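You operate a simulated robot arm through the tools that you are given. There is no shell and no other tool. Be economical: measure what you need, move in short steps, check, and stop when the job is done.

The job below is to be done with a simulated two-armed robot. You get a single attempt, and the scene is never put back.

Task
On the check pad, fold the grey rag in half, so that its two long edges meet.

It is judged by the outcome, as a careful person would: the job done as asked, and still so three seconds after it is handed in. It fails if anything else is knocked over, pushed out of place, dropped, spilled or broken. Flat cloth is picked up by pressing the open fingertips on it (5 to 10 N) and closing them slowly along it; thin cloth reads only 2 to 8 mm in the jaws.

Robot
Two 7-joint arms with two-finger parallel grippers on one trunk, on a base that drives. Base frame: it is fixed to the floor where the robot stands at the start and does not move with it; the origin is under the middle of the robot, x ahead of it, y to its left, z up; the surface under the hand at the start is at about z = 0.8. Units: m, rad, N and s.
The left shoulder is at the start at [0.07, 0.177, 1.131], the right one opposite. With the tool pointing down near the work surface each hand reaches from about 0.28 to 0.72 m from the robot's upright axis, wherever it stands, measured 20 degrees to its own side. Places, roughly: check pad [0.5, 0.1, 0.8]; grey rag [0.5, 0.2, 0.8]. Payload 3.43 kg a hand.
Tool frame (each hand has its own): the origin (TCP) lies between the finger pads and is the grasp point; the fingertips stand 0.03 m ahead of it; z points along the fingers, y is the line along which they close. Largest opening 0.094 m; finger width 0.028, thickness 0.01; the body of the gripper, 0.05 by 0.096 m, starts 0.055 m behind the TCP.
Orientation is that of the tool frame in the base frame, as a unit quaternion [w, x, y, z]. With the fingers straight down and closing along the base's y, the tool's x points along the base's -x, its y along +y and its z along -z.

Tools
- The arms move only by the tool step_arm. It takes "left_targets", "right_targets" or both (then of equal length, played together; a hand with none holds still); each is a list that holds one entry, the list of rows, each a list of 7 numbers: the gripper command, from -1 (fully open) to 1 (shut), values between in proportion, then the shift along the tool's x, y, z in m, then the turn, a rotation vector about the tool's x, y, z in rad. In form: [[[fingers, dx, dy, dz, rx, ry, rz], ...]]. A call has 1 to 10 rows; each row is the pose to reach, as a shift and turn from the pose commanded when the call began, along the tool's axes at that moment. Rows are played at 5 a second. More than 0.05 m and 0.15 rad between two rows, or a gripper value outside its range, and nothing of the call is played. A pose out of reach is approached as far as the arm can. The call stops where the force on the tool passes 40 N (or 10 N more than at its start, if that is more) or the arm is blocked; 0.2 s more then pass. Each finger travels about 0.153 m/s and halts on what it meets, pressing with about 39 N; the grip force reading is that of the motor and also rises with nothing between the fingers. The clock runs only during rows and for 0.2 s after the last one: add rows that repeat a pose to give the fingers time. It gives the time, the measured TCP pose, the force on the tool (base axes), the opening and the grip force at its end, in the units of the frame above (readings bear some noise), with the torque about the TCP (base axes, N m) and any sound that the robot's microphone picked up.
- Cameras (640 x 400 px; columns grow to the right, rows downward): "scene" is now at [0.1119, 0.0184, 1.4168]; the picture's right is [0.18, -0.98, 0.00], its down [-0.88, -0.16, -0.45] and it looks along [0.45, 0.08, -0.89] (base axes); focal length 251 px, centre (320, 200). "left" rides on the left gripper at [0.076, -0.014, -0.103] in its tool frame; the picture's right is [0.18, 0.98, 0.00], its down [-0.75, 0.14, -0.64] and it looks along [-0.63, 0.12, 0.77] (tool axes); focal length 243 px, centre (320, 200). "right" rides on the right gripper at [0.076, 0.014, -0.102] in its tool frame; the picture's right is [-0.18, 0.98, 0.00], its down [-0.75, -0.14, -0.64] and it looks along [-0.63, -0.12, 0.77] (tool axes); focal length 243 px, centre (320, 200).
- get_image(camera): a new picture of that camera. It takes no simulated time.
- move_column(by): slides the trunk up (or, below 0, down) by that many m; the arms and the scene camera ride with it, the base frame stays. It gives what a move gives, with no picture.
- steer(legs): drives the robot by 1 to 6 legs, each [ahead, turn to the left] in m and rad, along the robot's own axes; the way and the turn of a leg run together, so that a leg with both is an arc; at most 1.5 m and 3.142 rad a leg. The arms and the cameras ride along, it lands a little off, and it stops where it bumps. It gives what a move gives.
- aim_head(pan, tilt): turns the head with the scene camera to pan (to the left, within 1.501 rad either way) and tilt (down, from -0.506 to 1.204), counted from straight ahead of the robot. It gives what a move gives.
- pixel_to_xyz(camera, pixels): for up to 12 pixels [column, row] of the newest picture of that camera ("zoom" is the newest enlarged one), the place [x, y, z] in the base frame of the surface seen there, good to about 0.002 m, but the place of the scene camera against the robot may be out by one fixed shift of up to 0.012 m in any direction. It takes no simulated time.
- close_up(camera, box): a new picture of the part [left, top, right, bottom] of that camera's present view, enlarged. It takes no simulated time.
- sign_off(): hands the job in; it is judged then, once.

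Keep the steps short. Do not move on a guess: measure, check each grasp and each placing, and mend mistakes. In all there are 80 turns and 78 pictures (those below and enlarged ones count). Leave the grippers open and the arms clear of the work at the hand-in unless told otherwise, and finish with a single line.

The tools are called after "Call:" as a command line: name --argument value ..., lists and objects as JSON in quotes. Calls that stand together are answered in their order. step_arm: Moves the arms, as the interface text tells. Its arguments: {"type":"object","properties":{"left_targets":{"type":"array","items":{"type":"array","items":{"type":"array","items":{"type":"number"}}}},"right_targets":{"type":"array","items":{"type":"array","items":{"type":"array","items":{"type":"number"}}}}},"required":[]} The other tools are called the same way: move_column (by) slides the trunk up or down; steer (legs) drives the base; aim_head (pan, tilt) turns the head that bears the scene camera; get_image (camera) takes a picture; pixel_to_xyz (camera, pixels) gives the place of the surface under pixels of a picture; close_up (camera, box) takes an enlarged picture of a part of a camera's view; sign_off () hands the job in.

At the start:

```text
time: 0.0
left_position: [0.3623, 0.2788, 0.9614]
left_ee_rot: [0.0, 0.0, 1.0, 0.0]
left_contact_force: [0.4, 0.2, 0.7]
left_wrist_torque: [-0.01, -0.01, 0.01]
left_opening: 0.0942
left_finger_force: 0.2
right_position: [0.3573, -0.0228, 0.9923]
right_ee_rot: [0.0, -0.001, 1.0, 0.0]
right_contact_force: [0.2, 0.4, 0.1]
right_wrist_torque: [0.02, -0.01, 0.03]
right_opening: 0.0939
right_finger_force: 0.0
trunk travel left (down, up): [-0.712, 0.128]
robot x, y, heading: [0.0026, -0.0029, -0.004]
head pan, tilt: [0.176, 1.1]
```

scene: 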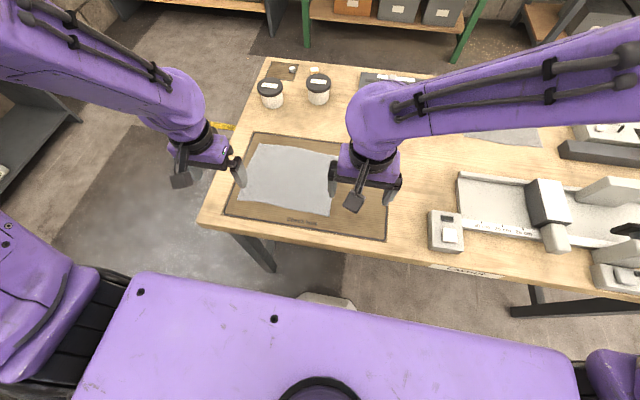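
right: 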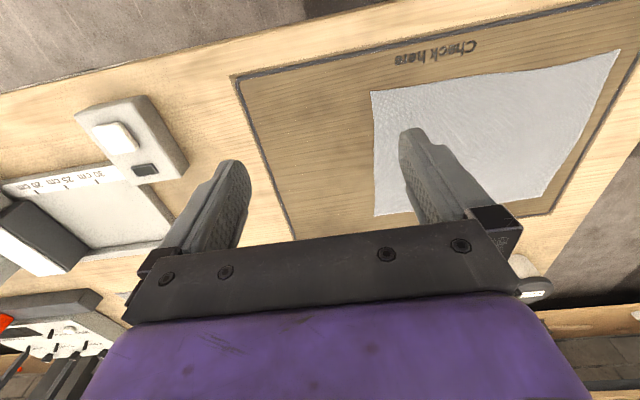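
left: 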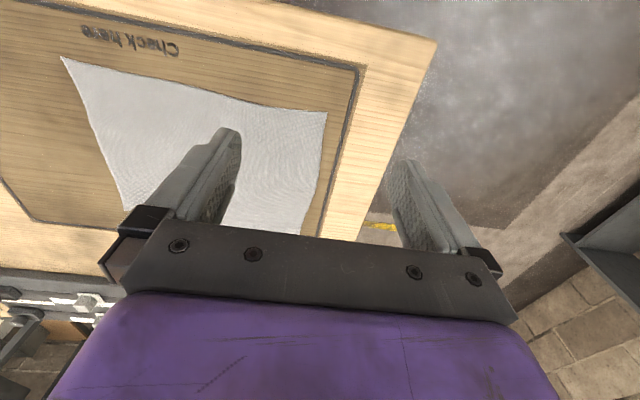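

I see the grey rag on the check pad between the two grippers. Next I enlarge that part of the view to measure the rag's corners.

Call:
close_up --camera "scene" --box '[200, 120, 400, 245]'

```text
3.20 times, centred on (300, 182) of scene
```

zoom: 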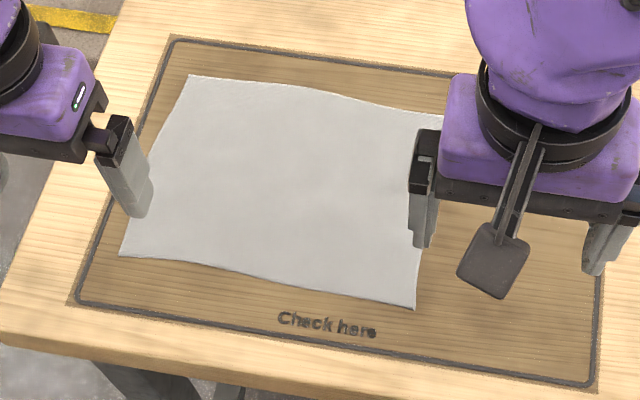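

I see corners in the zoom at (189,75), (120,256), (414,308) and (443,113). I measure those plus points on the edges, the pad and the table.

Call:
pixel_to_xyz --camera "zoom" --pixels '[[191, 78], [123, 254], [412, 305], [438, 117], [310, 94], [260, 275], [154, 167], [300, 180], [172, 40], [75, 303], [593, 387], [40, 300]]'

Call:
pixel_to_xyz --camera "right" --pixels '[[375, 95], [377, 212], [614, 54], [540, 196], [480, 75]]'

Call:
pixel_to_xyz --camera "left" --pixels '[[66, 62], [324, 114], [298, 230], [132, 207], [200, 92]]'

```text
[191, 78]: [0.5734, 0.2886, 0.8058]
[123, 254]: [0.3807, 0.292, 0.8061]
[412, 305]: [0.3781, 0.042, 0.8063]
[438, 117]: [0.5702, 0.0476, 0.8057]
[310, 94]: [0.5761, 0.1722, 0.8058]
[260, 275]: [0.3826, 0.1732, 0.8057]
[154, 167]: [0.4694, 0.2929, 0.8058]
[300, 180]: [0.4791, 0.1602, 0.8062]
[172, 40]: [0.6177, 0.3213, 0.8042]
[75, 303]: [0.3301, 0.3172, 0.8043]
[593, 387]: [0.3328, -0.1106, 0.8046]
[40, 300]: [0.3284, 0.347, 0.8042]
```

```text
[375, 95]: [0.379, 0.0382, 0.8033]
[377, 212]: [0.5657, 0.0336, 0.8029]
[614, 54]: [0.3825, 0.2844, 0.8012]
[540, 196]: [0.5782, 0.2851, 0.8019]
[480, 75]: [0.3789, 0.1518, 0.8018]
```

```text
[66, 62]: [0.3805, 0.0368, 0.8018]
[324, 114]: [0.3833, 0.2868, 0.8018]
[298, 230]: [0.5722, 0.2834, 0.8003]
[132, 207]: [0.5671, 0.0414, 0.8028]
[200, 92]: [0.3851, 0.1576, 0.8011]
```

The rag's near long edge lies at x≈0.380 and its far long edge at x≈0.572. It spans y from 0.038 to 0.287, with the surface at z≈0.802. I'll take hold of both near corners, one hand each, and carry that edge over onto the far one. First I bring both hands above the near corners, fingers partly closed (about 34 mm) and the tips about 28 mm above the cloth.

Call:
step_arm --left_targets '[[[-0.5, -0.005, -0.005, 0.02, 0, 0, 0], [0, -0.01, -0.01, 0.04, 0, 0, 0], [0.27, -0.016, -0.014, 0.06, 0, 0, 0], [0.27, -0.022, -0.019, 0.08, 0, 0, 0], [0.27, -0.0267, -0.0233, 0.101, 0, 0, 0], [0.27, -0.0267, -0.0233, 0.101, 0, 0, 0]]]' --right_targets '[[[-0.5, -0.006, 0.0186, 0.026, 0, 0, 0], [0, -0.012, 0.037, 0.052, 0, 0, 0], [0.27, -0.019, 0.056, 0.079, 0, 0, 0], [0.27, -0.025, 0.074, 0.106, 0, 0, 0], [0.27, -0.0317, 0.0928, 0.132, 0, 0, 0], [0.27, -0.0317, 0.0928, 0.132, 0, 0, 0]]]'

Call:
get_image --camera "left"

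Call:
get_image --camera "right"

```text
time: 1.4
left_position: [0.3882, 0.256, 0.8616]
left_ee_rot: [0.001, 0.0, 1.0, -0.001]
left_contact_force: [-0.4, 0.6, 0.1]
left_wrist_torque: [0.01, -0.02, -0.02]
left_opening: 0.0343
left_finger_force: 0.2
right_position: [0.4046, 0.0708, 0.8755]
right_ee_rot: [0.0, 0.026, 0.999, 0.028]
right_contact_force: [-0.4, 0.2, 0.0]
right_wrist_torque: [0.0, -0.01, -0.01]
right_opening: 0.0343
right_finger_force: 0.0
trunk travel left (down, up): [-0.712, 0.128]
robot x, y, heading: [-0.003, -0.0018, -0.0]
head pan, tilt: [0.176, 1.1]
```

```text
73 pictures are left
```

left: 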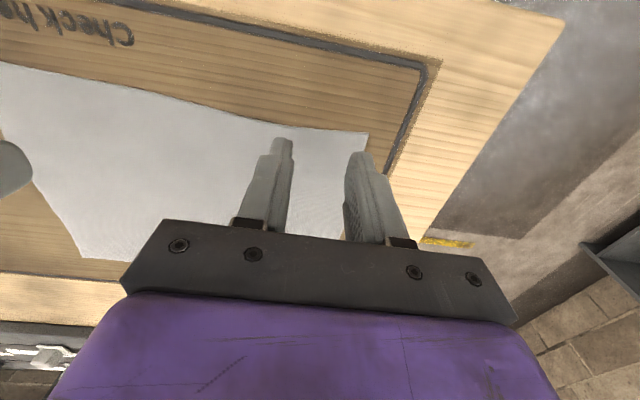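

```text
72 pictures are left
```

right: 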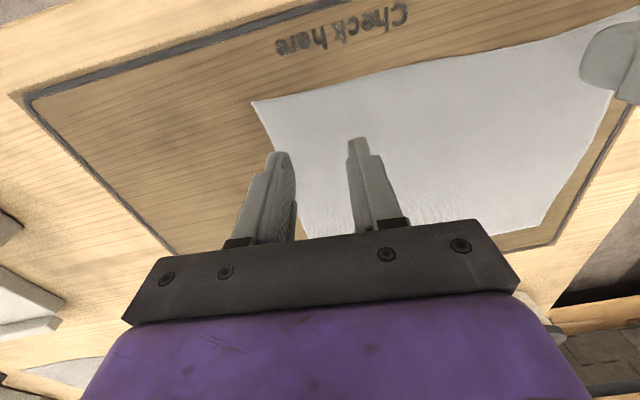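

The left hand is where it should be, but the right hand is at the limit of its reach: it stopped at x 0.405, z 0.876 and tilted. I'll raise both hands well clear and turn the robot 0.33 rad to the left, so that it faces the rag.

Call:
step_arm --left_targets '[[[0.27, 0, 0, -0.04, 0, 0, 0], [0.27, 0, 0, -0.08, 0, 0, 0], [0.27, 0, 0, -0.12, 0, 0, 0]]]' --right_targets '[[[0.27, 0, -0.01, -0.04, 0, 0, 0], [0.27, 0, -0.02, -0.08, 0, 0, 0], [0.27, 0, -0.03, -0.12, 0, 0, 0]]]'

Call:
steer --legs '[[0, 0.33]]'

Call:
get_image --camera "scene"

```text
time: 2.0
left_position: [0.3876, 0.2551, 0.9254]
left_ee_rot: [0.002, -0.001, 1.0, 0.0]
left_contact_force: [-1.1, -0.5, -0.4]
left_wrist_torque: [0.02, -0.04, 0.05]
left_opening: 0.0343
left_finger_force: 0.0
right_position: [0.354, 0.051, 0.8797]
right_ee_rot: [-0.079, 0.009, 0.997, 0.006]
right_contact_force: [-0.9, 0.7, 0.2]
right_wrist_torque: [0.0, -0.02, 0.0]
right_opening: 0.0342
right_finger_force: 0.0
trunk travel left (down, up): [-0.712, 0.128]
robot x, y, heading: [0.0027, -0.0027, -0.003]
head pan, tilt: [0.176, 1.1]
stopped in row 2 (right hand): the arm was blocked; the commanded pose is now the measured one
```

```text
time: 3.4
left_position: [0.2842, 0.368, 0.9247]
left_ee_rot: [0.001, -0.165, 0.986, 0.001]
left_contact_force: [-1.0, -0.4, -0.1]
left_wrist_torque: [0.03, 0.0, -0.01]
left_opening: 0.0342
left_finger_force: 0.0
right_position: [0.3219, 0.1638, 0.8788]
right_ee_rot: [-0.079, -0.155, 0.985, -0.008]
right_contact_force: [-0.3, 0.3, 0.6]
right_wrist_torque: [-0.01, 0.04, -0.06]
right_opening: 0.0341
right_finger_force: 0.1
trunk travel left (down, up): [-0.712, 0.128]
robot x, y, heading: [-0.0025, 0.0003, 0.333]
head pan, tilt: [0.176, 1.1]
```

```text
71 pictures are left
```

scene: 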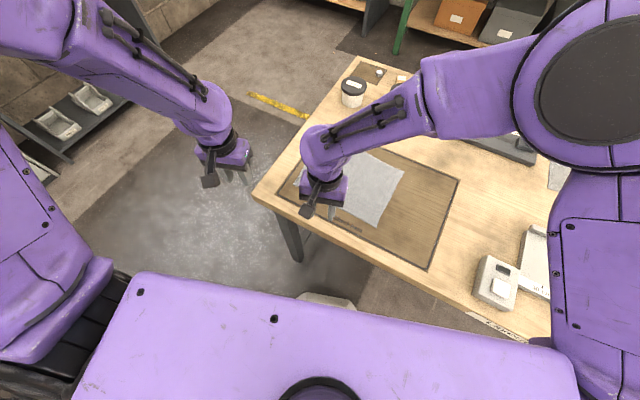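

The base turned cleanly. The right arm had been blocked in its cramped pose and is tilted about 0.16 rad. I ease it to its own side (tool −y), upward and slightly ahead.

Call:
step_arm --right_targets '[[[0.27, -0.01, -0.03, -0.01, 0, 0, 0], [0.27, -0.02, -0.06, -0.03, 0, 0, 0], [0.27, -0.02, -0.09, -0.05, 0, 0, 0], [0.27, -0.02, -0.11, -0.07, 0, 0, 0]]]'

```text
time: 4.4
left_position: [0.2848, 0.3675, 0.923]
left_ee_rot: [0.001, -0.165, 0.986, 0.001]
left_contact_force: [-0.6, -0.8, 0.4]
left_wrist_torque: [0.04, -0.01, -0.03]
left_opening: 0.0342
left_finger_force: 0.0
right_position: [0.386, 0.0662, 0.9427]
right_ee_rot: [-0.079, -0.156, 0.985, -0.008]
right_contact_force: [-0.4, -0.3, 0.2]
right_wrist_torque: [0.0, -0.01, -0.01]
right_opening: 0.0343
right_finger_force: 0.0
trunk travel left (down, up): [-0.712, 0.128]
robot x, y, heading: [-0.0, 0.0031, 0.33]
head pan, tilt: [0.176, 1.1]
```

Now I square both hands to the rag: I turn each back about its own z, take the tilt off the right one, and bring the left hand above its corner.

Call:
step_arm --left_targets '[[[0.27, -0.0155, -0.035, 0.005, 0, 0, 0.083], [0.27, -0.031, -0.07, 0.01, 0, 0, 0.166], [0.27, -0.0465, -0.105, 0.015, 0, 0, 0.249], [0.27, -0.062, -0.1398, 0.02, 0, 0, 0.331], [0.27, -0.062, -0.1398, 0.02, 0, 0, 0.331]]]' --right_targets '[[[0.27, 0, 0, 0, -0.004, -0.04, 0.0785], [0.27, 0, 0, 0, -0.008, -0.08, 0.157], [0.27, 0, 0, 0, -0.012, -0.12, 0.235], [0.27, 0, 0, 0, -0.016, -0.159, 0.314], [0.27, 0, 0, 0, -0.016, -0.159, 0.314]]]'

```text
time: 5.6
left_position: [0.3877, 0.2591, 0.9036]
left_ee_rot: [0.002, 0.0, 1.0, 0.0]
left_contact_force: [-0.1, 0.5, -0.1]
left_wrist_torque: [0.0, 0.02, -0.02]
left_opening: 0.0344
left_finger_force: 0.1
right_position: [0.3855, 0.0689, 0.9437]
right_ee_rot: [0.001, 0.002, 1.0, 0.0]
right_contact_force: [-0.3, 0.1, -0.6]
right_wrist_torque: [0.01, -0.02, 0.02]
right_opening: 0.0341
right_finger_force: 0.3
trunk travel left (down, up): [-0.712, 0.128]
robot x, y, heading: [-0.0013, 0.0025, 0.33]
head pan, tilt: [0.176, 1.1]
```

Both hands are now square. I lower them until the tips are about 12 mm above the cloth.

Call:
step_arm --left_targets '[[[0.27, 0, -0.001, 0.02, 0, 0, 0], [0.27, 0, -0.002, 0.04, 0, 0, 0], [0.27, -0.001, -0.003, 0.059, 0, 0, 0], [0.27, -0.001, -0.003, 0.059, 0, 0, 0]]]' --right_targets '[[[0.27, -0.001, 0, 0.035, 0, 0, 0], [0.27, -0.002, 0, 0.07, 0, 0, 0], [0.27, -0.003, 0.001, 0.099, 0, 0, 0], [0.27, -0.003, 0.001, 0.099, 0, 0, 0]]]'

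Call:
get_image --camera "left"

Call:
get_image --camera "right"

Call:
get_image --camera "scene"

```text
time: 6.6
left_position: [0.3911, 0.2538, 0.8463]
left_ee_rot: [0.001, 0.0, 1.0, 0.0]
left_contact_force: [0.0, 0.1, -0.1]
left_wrist_torque: [-0.01, 0.0, 0.02]
left_opening: 0.034
left_finger_force: 0.0
right_position: [0.3948, 0.0723, 0.8546]
right_ee_rot: [-0.002, 0.015, 1.0, 0.022]
right_contact_force: [-0.2, 0.3, -0.4]
right_wrist_torque: [0.02, -0.02, -0.02]
right_opening: 0.0342
right_finger_force: 0.0
trunk travel left (down, up): [-0.712, 0.128]
robot x, y, heading: [0.0008, 0.0015, 0.333]
head pan, tilt: [0.176, 1.1]
```

```text
70 pictures are left
```

left: 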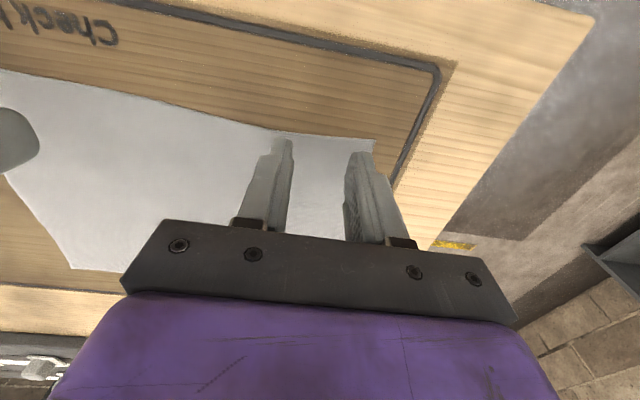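

```text
69 pictures are left
```

right: 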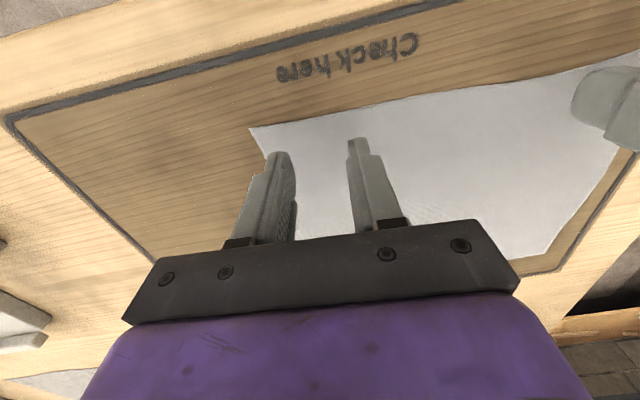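

```text
68 pictures are left
```

scene: 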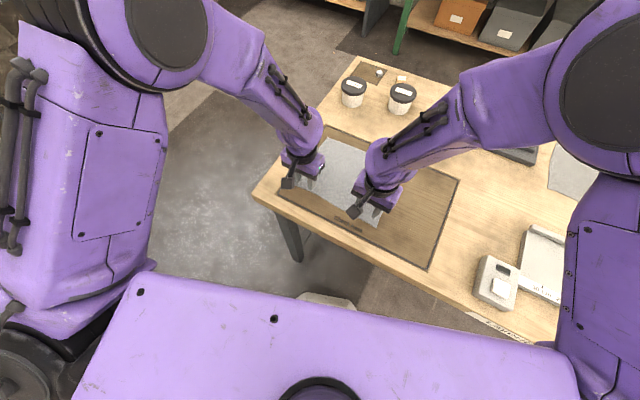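

The left hand is good. The right one is still a little short (z 0.855, slightly tilted), so it is too close to its shoulder. I raise both hands slightly and back the base off 0.05 m.

Call:
step_arm --left_targets '[[[0.27, 0, 0, -0.02, 0, 0, 0], [0.27, 0, 0, -0.04, 0, 0, 0]]]' --right_targets '[[[0.27, 0, 0, -0.02, 0, 0, 0], [0.27, 0, 0, -0.04, 0, 0, 0]]]'

Call:
steer --legs '[[-0.05, 0]]'

```text
time: 7.2
left_position: [0.3881, 0.2536, 0.8859]
left_ee_rot: [0.002, 0.0, 1.0, 0.001]
left_contact_force: [1.2, 0.0, 1.1]
left_wrist_torque: [-0.04, -0.06, -0.01]
left_opening: 0.0345
left_finger_force: 0.1
right_position: [0.3869, 0.0689, 0.8873]
right_ee_rot: [0.001, 0.0, 1.0, 0.002]
right_contact_force: [0.6, -0.3, 0.2]
right_wrist_torque: [-0.01, -0.04, 0.02]
right_opening: 0.0343
right_finger_force: 0.1
trunk travel left (down, up): [-0.712, 0.128]
robot x, y, heading: [-0.001, -0.0021, 0.328]
head pan, tilt: [0.176, 1.1]
```

```text
time: 8.1
left_position: [0.3431, 0.2369, 0.8843]
left_ee_rot: [0.0, 0.0, 1.0, 0.0]
left_contact_force: [0.9, -0.3, -1.0]
left_wrist_torque: [0.01, 0.0, 0.0]
left_opening: 0.0343
left_finger_force: 0.0
right_position: [0.3426, 0.0523, 0.8858]
right_ee_rot: [-0.002, 0.001, 1.0, 0.002]
right_contact_force: [-0.1, 0.2, 0.0]
right_wrist_torque: [-0.04, 0.02, 0.01]
right_opening: 0.0343
right_finger_force: 0.0
trunk travel left (down, up): [-0.712, 0.128]
robot x, y, heading: [-0.0484, -0.0197, 0.332]
head pan, tilt: [0.176, 1.1]
```

The base backed off as asked. I move both hands to above the corners again at z≈0.846.

Call:
step_arm --left_targets '[[[0.27, -0.023, 0.009, 0.01, 0, 0, 0], [0.27, -0.046, 0.0185, 0.025, 0, 0, 0], [0.27, -0.046, 0.0185, 0.039, 0, 0, 0], [0.27, -0.046, 0.0185, 0.039, 0, 0, 0]]]' --right_targets '[[[0.27, -0.023, 0.009, 0.01, 0, 0, 0], [0.27, -0.046, 0.0178, 0.025, 0, 0, 0], [0.27, -0.046, 0.0178, 0.04, 0, 0, 0], [0.27, -0.046, 0.0178, 0.04, 0, 0, 0]]]'

Call:
get_image --camera "left"

Call:
get_image --camera "right"

```text
time: 9.1
left_position: [0.3881, 0.2559, 0.8458]
left_ee_rot: [0.0, 0.0, 1.0, 0.0]
left_contact_force: [0.3, -0.7, 0.1]
left_wrist_torque: [-0.03, 0.03, -0.03]
left_opening: 0.0342
left_finger_force: 0.1
right_position: [0.3916, 0.0745, 0.8517]
right_ee_rot: [-0.005, 0.011, 1.0, 0.016]
right_contact_force: [-0.6, 0.2, -0.1]
right_wrist_torque: [0.0, -0.01, -0.06]
right_opening: 0.0342
right_finger_force: 0.0
trunk travel left (down, up): [-0.712, 0.128]
robot x, y, heading: [-0.0468, -0.0152, 0.332]
head pan, tilt: [0.176, 1.1]
```

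```text
67 pictures are left
```

left: 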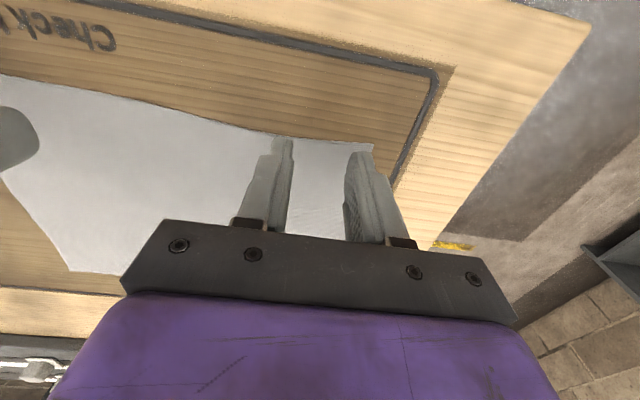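

```text
66 pictures are left
```

right: 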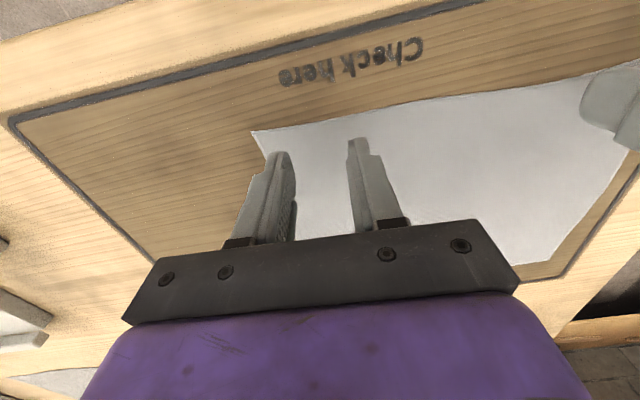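

Only the right hand is still off, and the error appears only when it goes low relative to its shoulder. I raise the hands 0.07 m and lower the trunk by 0.07 m, so that the arms need to reach down less.

Call:
step_arm --left_targets '[[[0.27, 0, 0, -0.035, 0, 0, 0], [0.27, 0, 0, -0.07, 0, 0, 0]]]' --right_targets '[[[0.27, 0, 0, -0.035, 0, 0, 0], [0.27, 0, 0, -0.07, 0, 0, 0]]]'

Call:
move_column --by -0.07

```text
time: 9.7
left_position: [0.3869, 0.2545, 0.9179]
left_ee_rot: [0.001, -0.001, 1.0, 0.0]
left_contact_force: [-0.3, -0.3, 0.9]
left_wrist_torque: [0.01, -0.01, 0.04]
left_opening: 0.0345
left_finger_force: 0.1
right_position: [0.3831, 0.0712, 0.9187]
right_ee_rot: [0.002, -0.001, 1.0, 0.0]
right_contact_force: [-1.0, 0.3, -0.1]
right_wrist_torque: [0.01, -0.03, -0.02]
right_opening: 0.0344
right_finger_force: 0.1
trunk travel left (down, up): [-0.712, 0.128]
robot x, y, heading: [-0.051, -0.015, 0.336]
head pan, tilt: [0.176, 1.1]
```

```text
time: 10.8
left_position: [0.388, 0.2543, 0.8459]
left_ee_rot: [0.001, -0.001, 1.0, 0.0]
left_contact_force: [-0.1, 0.7, 0.0]
left_wrist_torque: [0.01, 0.0, 0.0]
left_opening: 0.0342
left_finger_force: 0.0
right_position: [0.3856, 0.0699, 0.8466]
right_ee_rot: [0.001, 0.001, 1.0, 0.002]
right_contact_force: [-1.1, -0.1, -0.5]
right_wrist_torque: [-0.01, -0.02, 0.01]
right_opening: 0.0342
right_finger_force: 0.0
trunk travel left (down, up): [-0.642, 0.198]
robot x, y, heading: [-0.0489, -0.0138, 0.333]
head pan, tilt: [0.176, 1.1]
```

Both hands are now square at z≈0.846. I lower them to just above contact (z≈0.834) and look.

Call:
step_arm --left_targets '[[[0.27, 0, 0, 0.006, 0, 0, 0], [0.27, 0, 0, 0.012, 0, 0, 0], [0.27, 0, 0, 0.012, 0, 0, 0]]]' --right_targets '[[[0.27, -0.002, 0, 0.006, 0, 0, 0], [0.27, -0.002, 0, 0.012, 0, 0, 0], [0.27, -0.002, 0, 0.012, 0, 0, 0]]]'

Call:
get_image --camera "left"

Call:
get_image --camera "right"

```text
time: 11.6
left_position: [0.389, 0.2538, 0.8338]
left_ee_rot: [0.001, -0.001, 1.0, 0.0]
left_contact_force: [-0.7, 0.2, -0.2]
left_wrist_torque: [-0.03, 0.04, 0.01]
left_opening: 0.0344
left_finger_force: 0.0
right_position: [0.3881, 0.0705, 0.8361]
right_ee_rot: [0.001, 0.002, 1.0, 0.003]
right_contact_force: [-0.3, -0.3, 0.1]
right_wrist_torque: [-0.04, -0.02, 0.0]
right_opening: 0.0343
right_finger_force: 0.1
trunk travel left (down, up): [-0.642, 0.198]
robot x, y, heading: [-0.0452, -0.016, 0.334]
head pan, tilt: [0.176, 1.1]
```

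```text
65 pictures are left
```

left: 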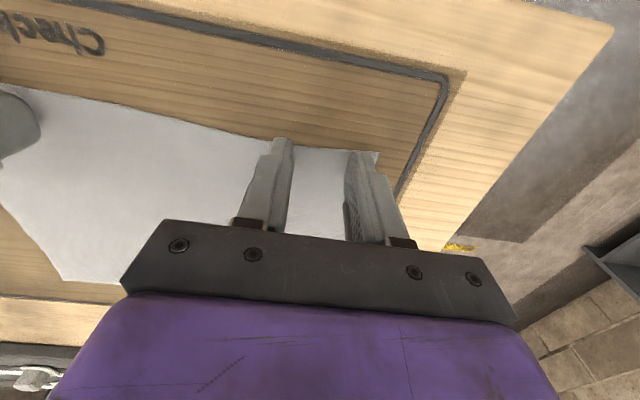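

```text
64 pictures are left
```

right: 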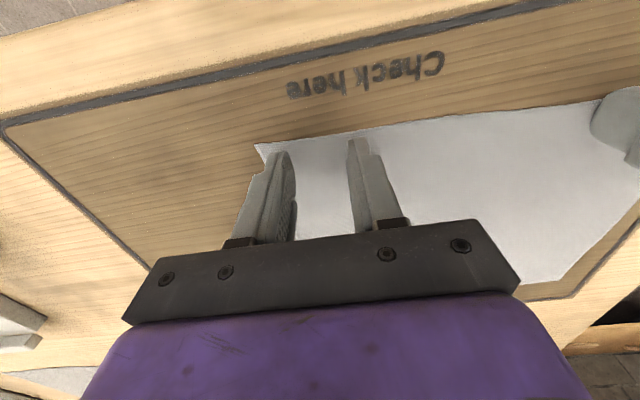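

The fingers straddle the cloth just inside both corners, with the outer fingertips a few mm from the corner. Now I press gently in small steps and read the force.

Call:
step_arm --left_targets '[[[0.27, 0, 0, 0.001, 0, 0, 0], [0.27, 0, 0, 0.002, 0, 0, 0], [0.27, 0, 0, 0.003, 0, 0, 0]]]' --right_targets '[[[0.27, 0, 0, 0.001, 0, 0, 0], [0.27, 0, 0, 0.002, 0, 0, 0], [0.27, 0, 0, 0.003, 0, 0, 0]]]'

```text
time: 12.4
left_position: [0.3894, 0.2536, 0.8314]
left_ee_rot: [0.003, -0.001, 1.0, 0.001]
left_contact_force: [0.2, 1.5, 10.6]
left_wrist_torque: [0.02, -0.04, 0.01]
left_opening: 0.0343
left_finger_force: 0.1
right_position: [0.388, 0.0698, 0.8329]
right_ee_rot: [0.001, 0.002, 1.0, 0.005]
right_contact_force: [0.6, 0.1, -0.6]
right_wrist_torque: [0.02, -0.03, 0.02]
right_opening: 0.0342
right_finger_force: 0.0
trunk travel left (down, up): [-0.642, 0.198]
robot x, y, heading: [-0.0466, -0.0149, 0.331]
head pan, tilt: [0.176, 1.1]
```

Left is pressing at 10.6 N and right has not touched yet. I ease the left up by 0.5 mm and lower the right by 1.5 mm.

Call:
step_arm --left_targets '[[[0.27, 0, 0, -0.0005, 0, 0, 0], [0.27, 0, 0, -0.0005, 0, 0, 0]]]' --right_targets '[[[0.27, 0, 0, 0.001, 0, 0, 0], [0.27, 0, 0, 0.0015, 0, 0, 0]]]'

```text
time: 13.0
left_position: [0.3873, 0.2537, 0.8306]
left_ee_rot: [0.001, -0.001, 1.0, 0.001]
left_contact_force: [2.3, 0.2, 12.3]
left_wrist_torque: [-0.02, -0.11, 0.01]
left_opening: 0.0342
left_finger_force: 0.1
right_position: [0.388, 0.07, 0.8328]
right_ee_rot: [0.0, 0.003, 1.0, 0.004]
right_contact_force: [0.0, 0.1, -0.1]
right_wrist_torque: [-0.01, 0.01, 0.0]
right_opening: 0.0343
right_finger_force: 0.1
trunk travel left (down, up): [-0.642, 0.198]
robot x, y, heading: [-0.049, -0.0174, 0.333]
head pan, tilt: [0.176, 1.1]
```

Left still reads about 12 N and right still has no contact. I adjust both by another step.

Call:
step_arm --left_targets '[[[0.27, 0, 0, -0.0004, 0, 0, 0], [0.27, 0, 0, -0.0008, 0, 0, 0], [0.27, 0, 0, -0.0008, 0, 0, 0]]]' --right_targets '[[[0.27, 0, 0, 0.0007, 0, 0, 0], [0.27, 0, 0, 0.0015, 0, 0, 0], [0.27, 0, 0, 0.0015, 0, 0, 0]]]'

```text
time: 13.8
left_position: [0.3875, 0.254, 0.832]
left_ee_rot: [0.0, -0.001, 1.0, 0.0]
left_contact_force: [0.7, 0.7, 0.3]
left_wrist_torque: [0.02, -0.01, 0.02]
left_opening: 0.0344
left_finger_force: 0.1
right_position: [0.3877, 0.0715, 0.8309]
right_ee_rot: [0.002, 0.003, 1.0, 0.005]
right_contact_force: [-1.6, -0.4, 15.5]
right_wrist_torque: [-0.38, 0.12, -0.02]
right_opening: 0.0344
right_finger_force: 0.8
trunk travel left (down, up): [-0.642, 0.198]
robot x, y, heading: [-0.0417, -0.0161, 0.334]
head pan, tilt: [0.176, 1.1]
```

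Left just lifted off and right is at 15.5 N. I set the left down by 0.5 mm and the right up by 0.6 mm.

Call:
step_arm --left_targets '[[[0.27, 0, 0, 0.0005, 0, 0, 0], [0.27, 0, 0, 0.0006, 0, 0, 0]]]' --right_targets '[[[0.27, 0, 0, -0.0006, 0, 0, 0], [0.27, 0, 0, -0.0006, 0, 0, 0]]]'

```text
time: 14.4
left_position: [0.3866, 0.2546, 0.8322]
left_ee_rot: [0.001, -0.001, 1.0, 0.0]
left_contact_force: [-0.7, -0.3, -0.5]
left_wrist_torque: [0.02, -0.01, 0.0]
left_opening: 0.0344
left_finger_force: 0.1
right_position: [0.3877, 0.0692, 0.8318]
right_ee_rot: [0.001, 0.004, 1.0, 0.006]
right_contact_force: [2.4, 1.9, 23.6]
right_wrist_torque: [-0.51, -0.12, 0.07]
right_opening: 0.034
right_finger_force: 0.0
trunk travel left (down, up): [-0.642, 0.198]
robot x, y, heading: [-0.0469, -0.0149, 0.334]
head pan, tilt: [0.176, 1.1]
```

The response lags. I allow more settling time: left down 0.8 mm, right up 1 mm.

Call:
step_arm --left_targets '[[[0.27, 0, 0, 0.0008, 0, 0, 0], [0.27, 0, 0, 0.0008, 0, 0, 0], [0.27, 0, 0, 0.0008, 0, 0, 0], [0.27, 0, 0, 0.0008, 0, 0, 0], [0.27, 0, 0, 0.0008, 0, 0, 0]]]' --right_targets '[[[0.27, 0, 0, -0.001, 0, 0, 0], [0.27, 0, 0, -0.001, 0, 0, 0], [0.27, 0, 0, -0.001, 0, 0, 0], [0.27, 0, 0, -0.001, 0, 0, 0], [0.27, 0, 0, -0.001, 0, 0, 0]]]'

```text
time: 15.6
left_position: [0.3885, 0.2551, 0.8312]
left_ee_rot: [0.0, -0.001, 1.0, 0.0]
left_contact_force: [-1.7, 1.3, 6.0]
left_wrist_torque: [0.07, 0.02, 0.01]
left_opening: 0.0345
left_finger_force: 0.1
right_position: [0.387, 0.0698, 0.8319]
right_ee_rot: [-0.001, 0.002, 1.0, 0.005]
right_contact_force: [2.6, 0.3, 3.5]
right_wrist_torque: [-0.09, -0.03, -0.01]
right_opening: 0.034
right_finger_force: 0.0
trunk travel left (down, up): [-0.642, 0.198]
robot x, y, heading: [-0.046, -0.02, 0.332]
head pan, tilt: [0.176, 1.1]
```

Left reads 6 N and right 3.5 N. I close both slowly along the cloth, with the right 0.3 mm lower.

Call:
step_arm --left_targets '[[[0.27, 0, 0, 0, 0, 0, 0], [0.36, 0, 0, 0, 0, 0, 0], [0.45, 0, 0, 0, 0, 0, 0], [0.54, 0, 0, 0, 0, 0, 0], [0.63, 0, 0, 0, 0, 0, 0], [0.72, 0, 0, 0, 0, 0, 0], [0.81, 0, 0, 0, 0, 0, 0], [0.9, 0, 0, 0, 0, 0, 0], [1, 0, 0, 0, 0, 0, 0], [1, 0, 0, 0, 0, 0, 0]]]' --right_targets '[[[0.27, 0, 0, 0.0003, 0, 0, 0], [0.36, 0, 0, 0.0003, 0, 0, 0], [0.45, 0, 0, 0.0003, 0, 0, 0], [0.54, 0, 0, 0.0003, 0, 0, 0], [0.63, 0, 0, 0.0003, 0, 0, 0], [0.72, 0, 0, 0.0003, 0, 0, 0], [0.81, 0, 0, 0.0003, 0, 0, 0], [0.9, 0, 0, 0.0003, 0, 0, 0], [1, 0, 0, 0.0003, 0, 0, 0], [1, 0, 0, 0.0003, 0, 0, 0]]]'

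Call:
get_image --camera "left"

Call:
get_image --camera "right"

```text
time: 17.8
left_position: [0.3885, 0.2539, 0.8316]
left_ee_rot: [0.001, -0.001, 1.0, 0.0]
left_contact_force: [0.9, 0.8, 6.2]
left_wrist_torque: [0.04, -0.01, 0.0]
left_opening: 0.0023
left_finger_force: 36.9
right_position: [0.3895, 0.0695, 0.8317]
right_ee_rot: [0.0, 0.004, 1.0, 0.005]
right_contact_force: [-0.1, -0.2, 4.4]
right_wrist_torque: [-0.04, -0.04, 0.0]
right_opening: 0.0
right_finger_force: 32.5
trunk travel left (down, up): [-0.642, 0.198]
robot x, y, heading: [-0.05, -0.0159, 0.332]
head pan, tilt: [0.176, 1.1]
```

```text
63 pictures are left
```

left: 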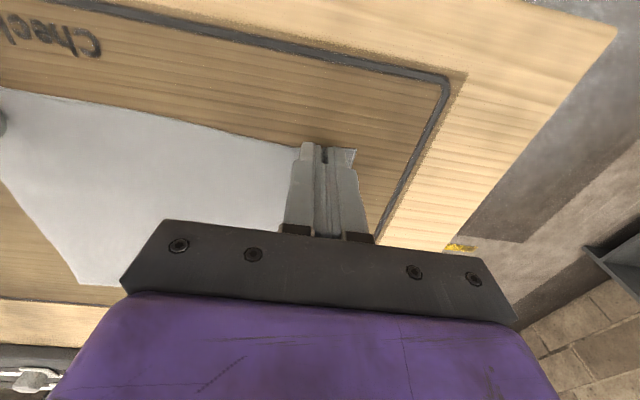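

```text
62 pictures are left
```

right: 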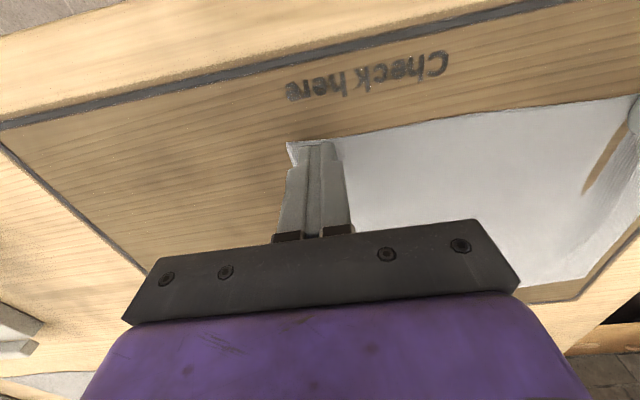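

Left holds cloth at 2.3 mm. The right jaws read 0.0 mm, so they slid without gripping. I reopen the right, press it 0.6 mm harder and check the force, with the left held still.

Call:
step_arm --right_targets '[[[0.6, 0, 0, 0, 0, 0, 0], [0.27, 0, 0, 0, 0, 0, 0], [0.27, 0, 0, 0.0006, 0, 0, 0], [0.27, 0, 0, 0.0006, 0, 0, 0], [0.27, 0, 0, 0.0006, 0, 0, 0], [0.27, 0, 0, 0.0006, 0, 0, 0]]]'

Call:
get_image --camera "right"

```text
time: 19.2
left_position: [0.3887, 0.254, 0.832]
left_ee_rot: [0.001, -0.001, 1.0, 0.0]
left_contact_force: [-0.6, -1.2, 6.8]
left_wrist_torque: [0.05, -0.03, 0.03]
left_opening: 0.0021
left_finger_force: 36.9
right_position: [0.3893, 0.0689, 0.8312]
right_ee_rot: [0.0, 0.001, 1.0, 0.006]
right_contact_force: [0.9, 1.7, 3.0]
right_wrist_torque: [0.04, 0.01, 0.05]
right_opening: 0.0336
right_finger_force: 0.1
trunk travel left (down, up): [-0.642, 0.198]
robot x, y, heading: [-0.0415, -0.0195, 0.332]
head pan, tilt: [0.176, 1.1]
```

```text
61 pictures are left
```

right: 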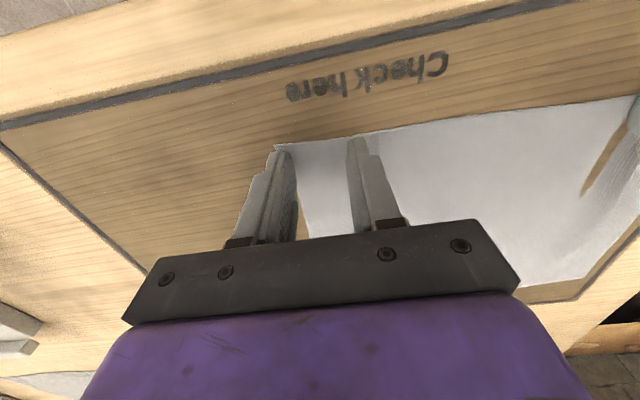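

The corner has slid a few mm toward +y, and now sits right at the outer finger. I lift the right 4 mm, shift it 9 mm toward +y, and set it down again.

Call:
step_arm --right_targets '[[[0.27, 0, 0, -0.004, 0, 0, 0], [0.27, -0.001, 0.009, -0.004, 0, 0, 0], [0.27, -0.001, 0.009, -0.001, 0, 0, 0], [0.27, -0.001, 0.009, 0.0005, 0, 0, 0], [0.27, -0.001, 0.009, 0.0005, 0, 0, 0], [0.27, -0.001, 0.009, 0.0005, 0, 0, 0]]]'

Call:
get_image --camera "right"

```text
time: 20.6
left_position: [0.3888, 0.2548, 0.8317]
left_ee_rot: [0.001, -0.001, 1.0, -0.001]
left_contact_force: [0.4, 0.7, 9.1]
left_wrist_torque: [0.05, -0.03, -0.02]
left_opening: 0.0019
left_finger_force: 36.3
right_position: [0.3931, 0.0805, 0.8357]
right_ee_rot: [0.001, 0.006, 1.0, 0.013]
right_contact_force: [-0.1, 0.2, 0.5]
right_wrist_torque: [-0.02, -0.01, 0.0]
right_opening: 0.0343
right_finger_force: 0.0
trunk travel left (down, up): [-0.642, 0.198]
robot x, y, heading: [-0.0457, -0.0176, 0.328]
head pan, tilt: [0.176, 1.1]
```

```text
60 pictures are left
```

right: 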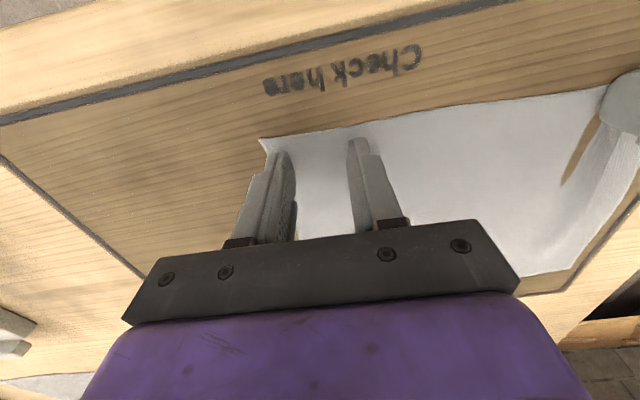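

The right arm is at its limit again (z 0.836, slight tilt). I raise both hands 0.06 m, with the left keeping its grip, and drop the trunk another 0.06 m.

Call:
step_arm --left_targets '[[[1, 0, 0, -0.02, 0, 0, 0], [1, 0, 0, -0.04, 0, 0, 0], [1, 0, 0, -0.06, 0, 0, 0], [1, 0, 0, -0.06, 0, 0, 0]]]' --right_targets '[[[0.27, 0, 0, -0.02, 0, 0, 0], [0.27, 0, 0, -0.04, 0, 0, 0], [0.27, 0, 0, -0.065, 0, 0, 0], [0.27, 0, 0, -0.065, 0, 0, 0]]]'

Call:
move_column --by -0.059

Call:
get_image --camera "right"

Call:
get_image --camera "scene"

```text
time: 21.6
left_position: [0.3887, 0.2549, 0.8914]
left_ee_rot: [0.0, -0.001, 1.0, 0.0]
left_contact_force: [0.6, 0.1, 0.4]
left_wrist_torque: [0.03, -0.01, 0.0]
left_opening: 0.0022
left_finger_force: 37.0
right_position: [0.3903, 0.08, 0.8948]
right_ee_rot: [-0.001, 0.0, 1.0, 0.002]
right_contact_force: [-0.4, 0.6, -0.3]
right_wrist_torque: [-0.02, 0.02, 0.0]
right_opening: 0.0342
right_finger_force: 0.0
trunk travel left (down, up): [-0.642, 0.198]
robot x, y, heading: [-0.0499, -0.0168, 0.331]
head pan, tilt: [0.176, 1.1]
```

```text
time: 22.6
left_position: [0.3886, 0.2533, 0.8334]
left_ee_rot: [0.0, -0.001, 1.0, 0.0]
left_contact_force: [-0.7, -0.4, 2.8]
left_wrist_torque: [0.04, 0.02, 0.01]
left_opening: 0.0021
left_finger_force: 37.3
right_position: [0.3904, 0.0796, 0.8342]
right_ee_rot: [0.0, 0.0, 1.0, 0.002]
right_contact_force: [0.0, 0.6, -0.2]
right_wrist_torque: [0.01, -0.01, -0.03]
right_opening: 0.0346
right_finger_force: 0.0
trunk travel left (down, up): [-0.583, 0.257]
robot x, y, heading: [-0.0481, -0.0176, 0.333]
head pan, tilt: [0.176, 1.1]
```

```text
59 pictures are left
```

right: 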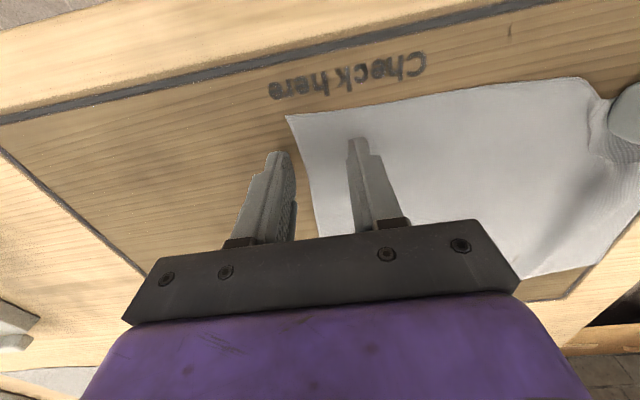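

```text
58 pictures are left
```

scene: 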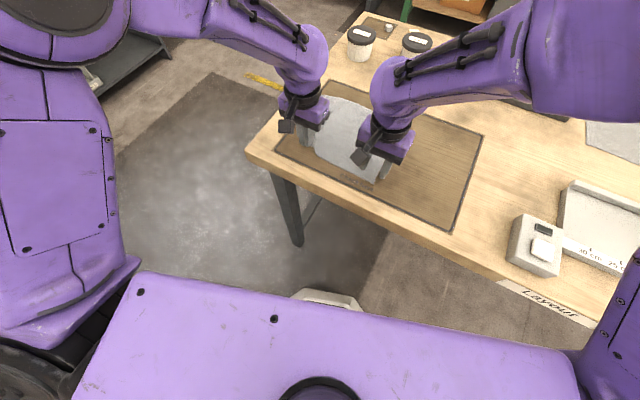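

The lift drew the right corner a bit toward the left and toward me; it now shows at (287,116) in the right picture. I measure it.

Call:
pixel_to_xyz --camera "right" --pixels '[[289, 118], [313, 200], [340, 113], [420, 100], [500, 88], [572, 80], [590, 100], [525, 274], [600, 160]]'

Call:
close_up --camera "scene" --box '[250, 60, 450, 185]'

```text
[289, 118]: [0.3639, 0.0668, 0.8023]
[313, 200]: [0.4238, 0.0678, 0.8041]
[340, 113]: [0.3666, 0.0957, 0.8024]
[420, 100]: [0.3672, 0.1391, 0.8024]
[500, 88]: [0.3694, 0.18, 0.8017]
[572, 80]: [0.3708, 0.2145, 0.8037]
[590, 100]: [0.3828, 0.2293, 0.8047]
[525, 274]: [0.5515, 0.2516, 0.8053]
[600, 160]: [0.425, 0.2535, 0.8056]
```

```text
3.20 times, centred on (350, 122) of scene
```

zoom: 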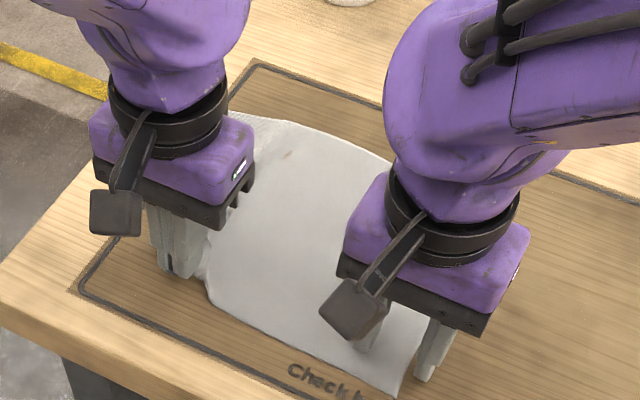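

The right corner is now at (0.364, 0.067). I move the right hand there: TCP to about (0.374, 0.095), 4 mm raised while moving, then back down to just above the cloth.

Call:
step_arm --right_targets '[[[0.35, 0, 0, -0.006, 0, 0, 0], [0.35, 0.0165, 0.0155, -0.006, 0, 0, 0], [0.35, 0.0165, 0.0155, -0.003, 0, 0, 0], [0.35, 0.0165, 0.0155, 0.0, 0, 0, 0], [0.35, 0.0165, 0.0155, 0.0, 0, 0, 0]]]'

Call:
get_image --camera "right"

```text
time: 23.8
left_position: [0.3881, 0.2537, 0.8334]
left_ee_rot: [0.001, 0.0, 1.0, -0.001]
left_contact_force: [-0.3, -0.3, 1.7]
left_wrist_torque: [-0.03, -0.01, 0.0]
left_opening: 0.0022
left_finger_force: 36.7
right_position: [0.374, 0.0952, 0.8361]
right_ee_rot: [0.001, 0.001, 1.0, 0.002]
right_contact_force: [-0.7, -0.9, 0.7]
right_wrist_torque: [-0.03, -0.01, -0.01]
right_opening: 0.0306
right_finger_force: 0.1
trunk travel left (down, up): [-0.583, 0.257]
robot x, y, heading: [-0.0515, -0.016, 0.334]
head pan, tilt: [0.176, 1.1]
```

```text
56 pictures are left
```

right: 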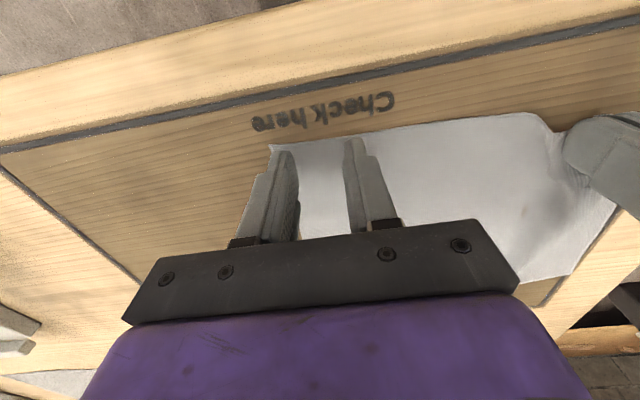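

The reach is fine now and both fingers are over cloth. I shift 3 mm further in and press, about 4.5 mm down.

Call:
step_arm --right_targets '[[[0.35, -0.001, 0.003, 0.001, 0, 0, 0], [0.35, -0.001, 0.003, 0.002, 0, 0, 0], [0.35, -0.001, 0.003, 0.003, 0, 0, 0], [0.35, -0.001, 0.003, 0.004, 0, 0, 0], [0.35, -0.001, 0.003, 0.0045, 0, 0, 0], [0.35, -0.001, 0.003, 0.0045, 0, 0, 0], [0.35, -0.001, 0.003, 0.0045, 0, 0, 0]]]'

```text
time: 25.4
left_position: [0.3879, 0.2529, 0.8333]
left_ee_rot: [0.001, 0.0, 1.0, 0.0]
left_contact_force: [0.4, 0.0, 0.3]
left_wrist_torque: [0.0, -0.01, -0.03]
left_opening: 0.0022
left_finger_force: 37.1
right_position: [0.3758, 0.0977, 0.8311]
right_ee_rot: [0.001, 0.001, 1.0, 0.003]
right_contact_force: [2.3, -0.8, 9.2]
right_wrist_torque: [-0.14, -0.11, 0.02]
right_opening: 0.0308
right_finger_force: 0.2
trunk travel left (down, up): [-0.583, 0.257]
robot x, y, heading: [-0.0498, -0.0161, 0.33]
head pan, tilt: [0.176, 1.1]
```

9.2 N is a good pressure. I close the right fingers slowly.

Call:
step_arm --right_targets '[[[0.42, 0, 0, 0, 0, 0, 0], [0.49, 0, 0, 0, 0, 0, 0], [0.56, 0, 0, 0, 0, 0, 0], [0.63, 0, 0, 0, 0, 0, 0], [0.7, 0, 0, 0, 0, 0, 0], [0.77, 0, 0, 0, 0, 0, 0], [0.84, 0, 0, 0, 0, 0, 0], [0.92, 0, 0, 0, 0, 0, 0], [1, 0, 0, 0, 0, 0, 0], [1, 0, 0, 0, 0, 0, 0]]]'

Call:
get_image --camera "right"

```text
time: 27.6
left_position: [0.386, 0.2533, 0.8329]
left_ee_rot: [0.001, -0.001, 1.0, 0.0]
left_contact_force: [0.1, 0.4, -0.1]
left_wrist_torque: [-0.01, 0.03, -0.01]
left_opening: 0.002
left_finger_force: 37.2
right_position: [0.3749, 0.0972, 0.8309]
right_ee_rot: [0.001, 0.001, 1.0, 0.002]
right_contact_force: [-0.4, -1.5, 12.9]
right_wrist_torque: [0.0, -0.05, 0.02]
right_opening: 0.0
right_finger_force: 33.0
trunk travel left (down, up): [-0.583, 0.257]
robot x, y, heading: [-0.0474, -0.0195, 0.33]
head pan, tilt: [0.176, 1.1]
```

```text
55 pictures are left
```

right: 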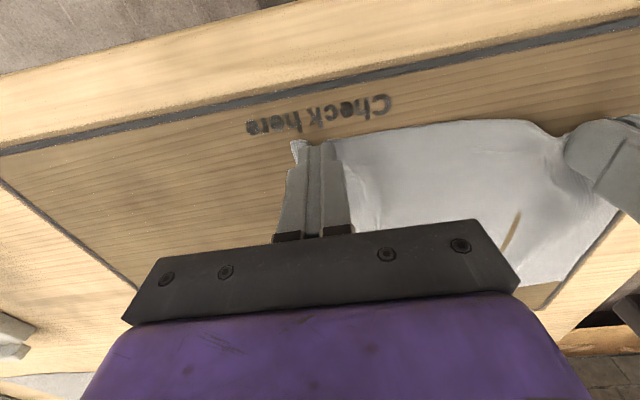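

The jaws read 0.0, yet the corner came along with them. I lift the right a little (15 mm) to see whether it actually holds anything.

Call:
step_arm --right_targets '[[[1, 0, 0, -0.008, 0, 0, 0], [1, 0, 0, -0.015, 0, 0, 0], [1, 0, 0, -0.015, 0, 0, 0]]]'

Call:
get_image --camera "right"

```text
time: 28.4
left_position: [0.3889, 0.2548, 0.832]
left_ee_rot: [0.0, -0.001, 1.0, 0.0]
left_contact_force: [-0.2, -0.1, 1.1]
left_wrist_torque: [0.01, -0.02, 0.03]
left_opening: 0.0023
left_finger_force: 37.1
right_position: [0.374, 0.0977, 0.8464]
right_ee_rot: [0.0, 0.001, 1.0, 0.002]
right_contact_force: [0.3, 0.3, -0.1]
right_wrist_torque: [-0.03, 0.0, 0.03]
right_opening: 0.0002
right_finger_force: 32.8
trunk travel left (down, up): [-0.583, 0.257]
robot x, y, heading: [-0.0456, -0.0146, 0.335]
head pan, tilt: [0.176, 1.1]
```

```text
54 pictures are left
```

right: 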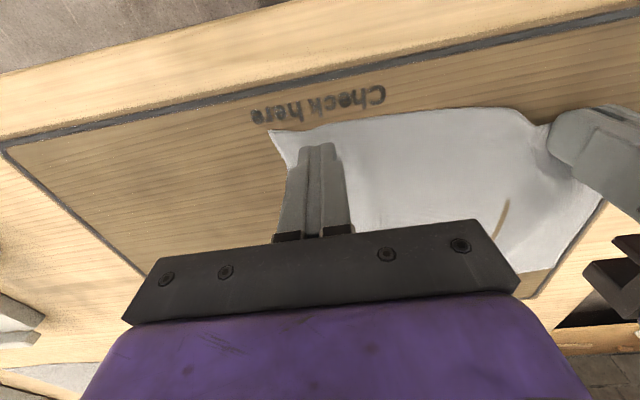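

The cloth slipped out; it is not held. I open the right fingers, let the cloth settle, and measure again.

Call:
step_arm --right_targets '[[[0.6, 0, 0, -0.01, 0, 0, 0], [0.2, 0, 0, -0.02, 0, 0, 0], [0.2, 0, 0, -0.02, 0, 0, 0]]]'

Call:
get_image --camera "right"

Call:
pixel_to_xyz --camera "right" --pixels '[[278, 108], [285, 110], [330, 110], [400, 105], [300, 150], [310, 180]]'

```text
time: 29.2
left_position: [0.3881, 0.2544, 0.8327]
left_ee_rot: [0.001, -0.001, 1.0, 0.0]
left_contact_force: [0.2, -0.2, 1.2]
left_wrist_torque: [0.04, -0.01, 0.03]
left_opening: 0.0022
left_finger_force: 37.2
right_position: [0.3724, 0.099, 0.8663]
right_ee_rot: [0.0, 0.002, 1.0, 0.001]
right_contact_force: [0.1, 0.4, -0.3]
right_wrist_torque: [0.01, -0.01, -0.04]
right_opening: 0.0374
right_finger_force: 0.0
trunk travel left (down, up): [-0.583, 0.257]
robot x, y, heading: [-0.0458, -0.0141, 0.332]
head pan, tilt: [0.176, 1.1]
```

```text
53 pictures are left
```

right: 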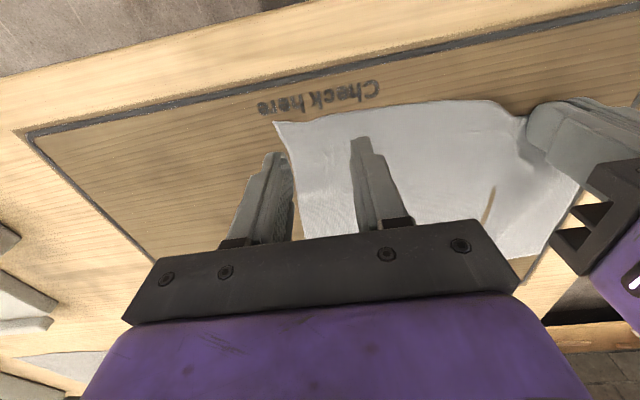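

```text
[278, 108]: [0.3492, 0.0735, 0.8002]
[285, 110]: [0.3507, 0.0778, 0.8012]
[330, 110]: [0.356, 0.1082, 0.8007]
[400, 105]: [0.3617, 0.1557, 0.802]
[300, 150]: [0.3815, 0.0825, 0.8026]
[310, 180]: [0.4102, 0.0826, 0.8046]
```

The right corner is at about (0.358, 0.073) and the cloth between the hands is slack. I move the left hand 25 mm toward +y, 6 mm raised, to take the slack out, then look again.

Call:
step_arm --left_targets '[[[1, 0, 0, -0.006, 0, 0, 0], [1, 0, 0.008, -0.006, 0, 0, 0], [1, 0, 0.016, -0.006, 0, 0, 0], [1, 0, 0.025, -0.006, 0, 0, 0], [1, 0, 0.025, 0, 0, 0, 0]]]'

Call:
get_image --camera "right"

Call:
close_up --camera "scene" --box '[250, 60, 450, 185]'

```text
time: 30.4
left_position: [0.3882, 0.2781, 0.8338]
left_ee_rot: [0.001, -0.001, 1.0, 0.0]
left_contact_force: [0.2, 0.9, 0.6]
left_wrist_torque: [0.03, -0.03, 0.04]
left_opening: 0.0021
left_finger_force: 36.7
right_position: [0.3733, 0.0983, 0.8646]
right_ee_rot: [0.0, 0.001, 1.0, 0.002]
right_contact_force: [0.5, -0.8, 0.1]
right_wrist_torque: [-0.01, -0.03, 0.01]
right_opening: 0.0375
right_finger_force: 0.1
trunk travel left (down, up): [-0.583, 0.257]
robot x, y, heading: [-0.048, -0.0185, 0.331]
head pan, tilt: [0.176, 1.1]
```

```text
52 pictures are left
```

right: 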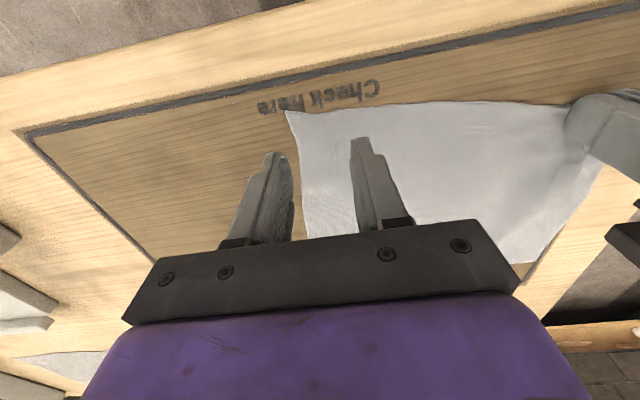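

```text
3.20 times, centred on (350, 122) of scene
```

zoom: 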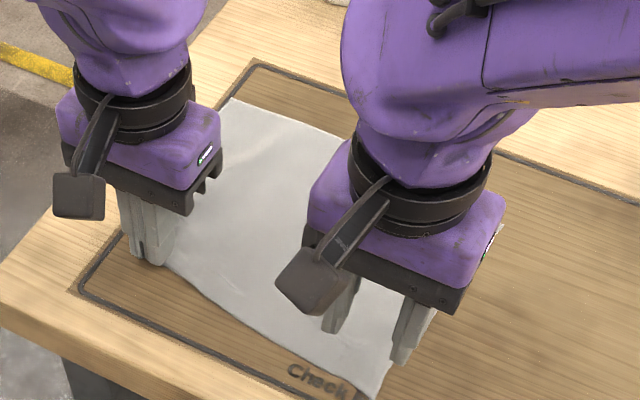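

The cloth lies smooth again. I measure the right corner, shown at (288,112), and the near edge.

Call:
pixel_to_xyz --camera "right" --pixels '[[290, 115], [303, 165], [340, 113], [440, 106], [530, 106], [565, 110], [525, 268]]'

Call:
pixel_to_xyz --camera "zoom" --pixels '[[376, 393], [235, 102], [340, 134], [200, 288], [300, 353]]'

```text
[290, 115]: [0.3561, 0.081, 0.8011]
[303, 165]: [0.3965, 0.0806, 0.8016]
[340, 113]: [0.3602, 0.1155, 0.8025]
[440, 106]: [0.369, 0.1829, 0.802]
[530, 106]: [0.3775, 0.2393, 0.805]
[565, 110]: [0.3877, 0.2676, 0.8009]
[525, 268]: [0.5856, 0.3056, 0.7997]
```

```text
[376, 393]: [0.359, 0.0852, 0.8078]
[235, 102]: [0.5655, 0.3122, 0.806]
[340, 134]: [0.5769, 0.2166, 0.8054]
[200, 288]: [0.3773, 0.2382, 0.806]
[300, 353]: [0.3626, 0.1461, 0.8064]
```

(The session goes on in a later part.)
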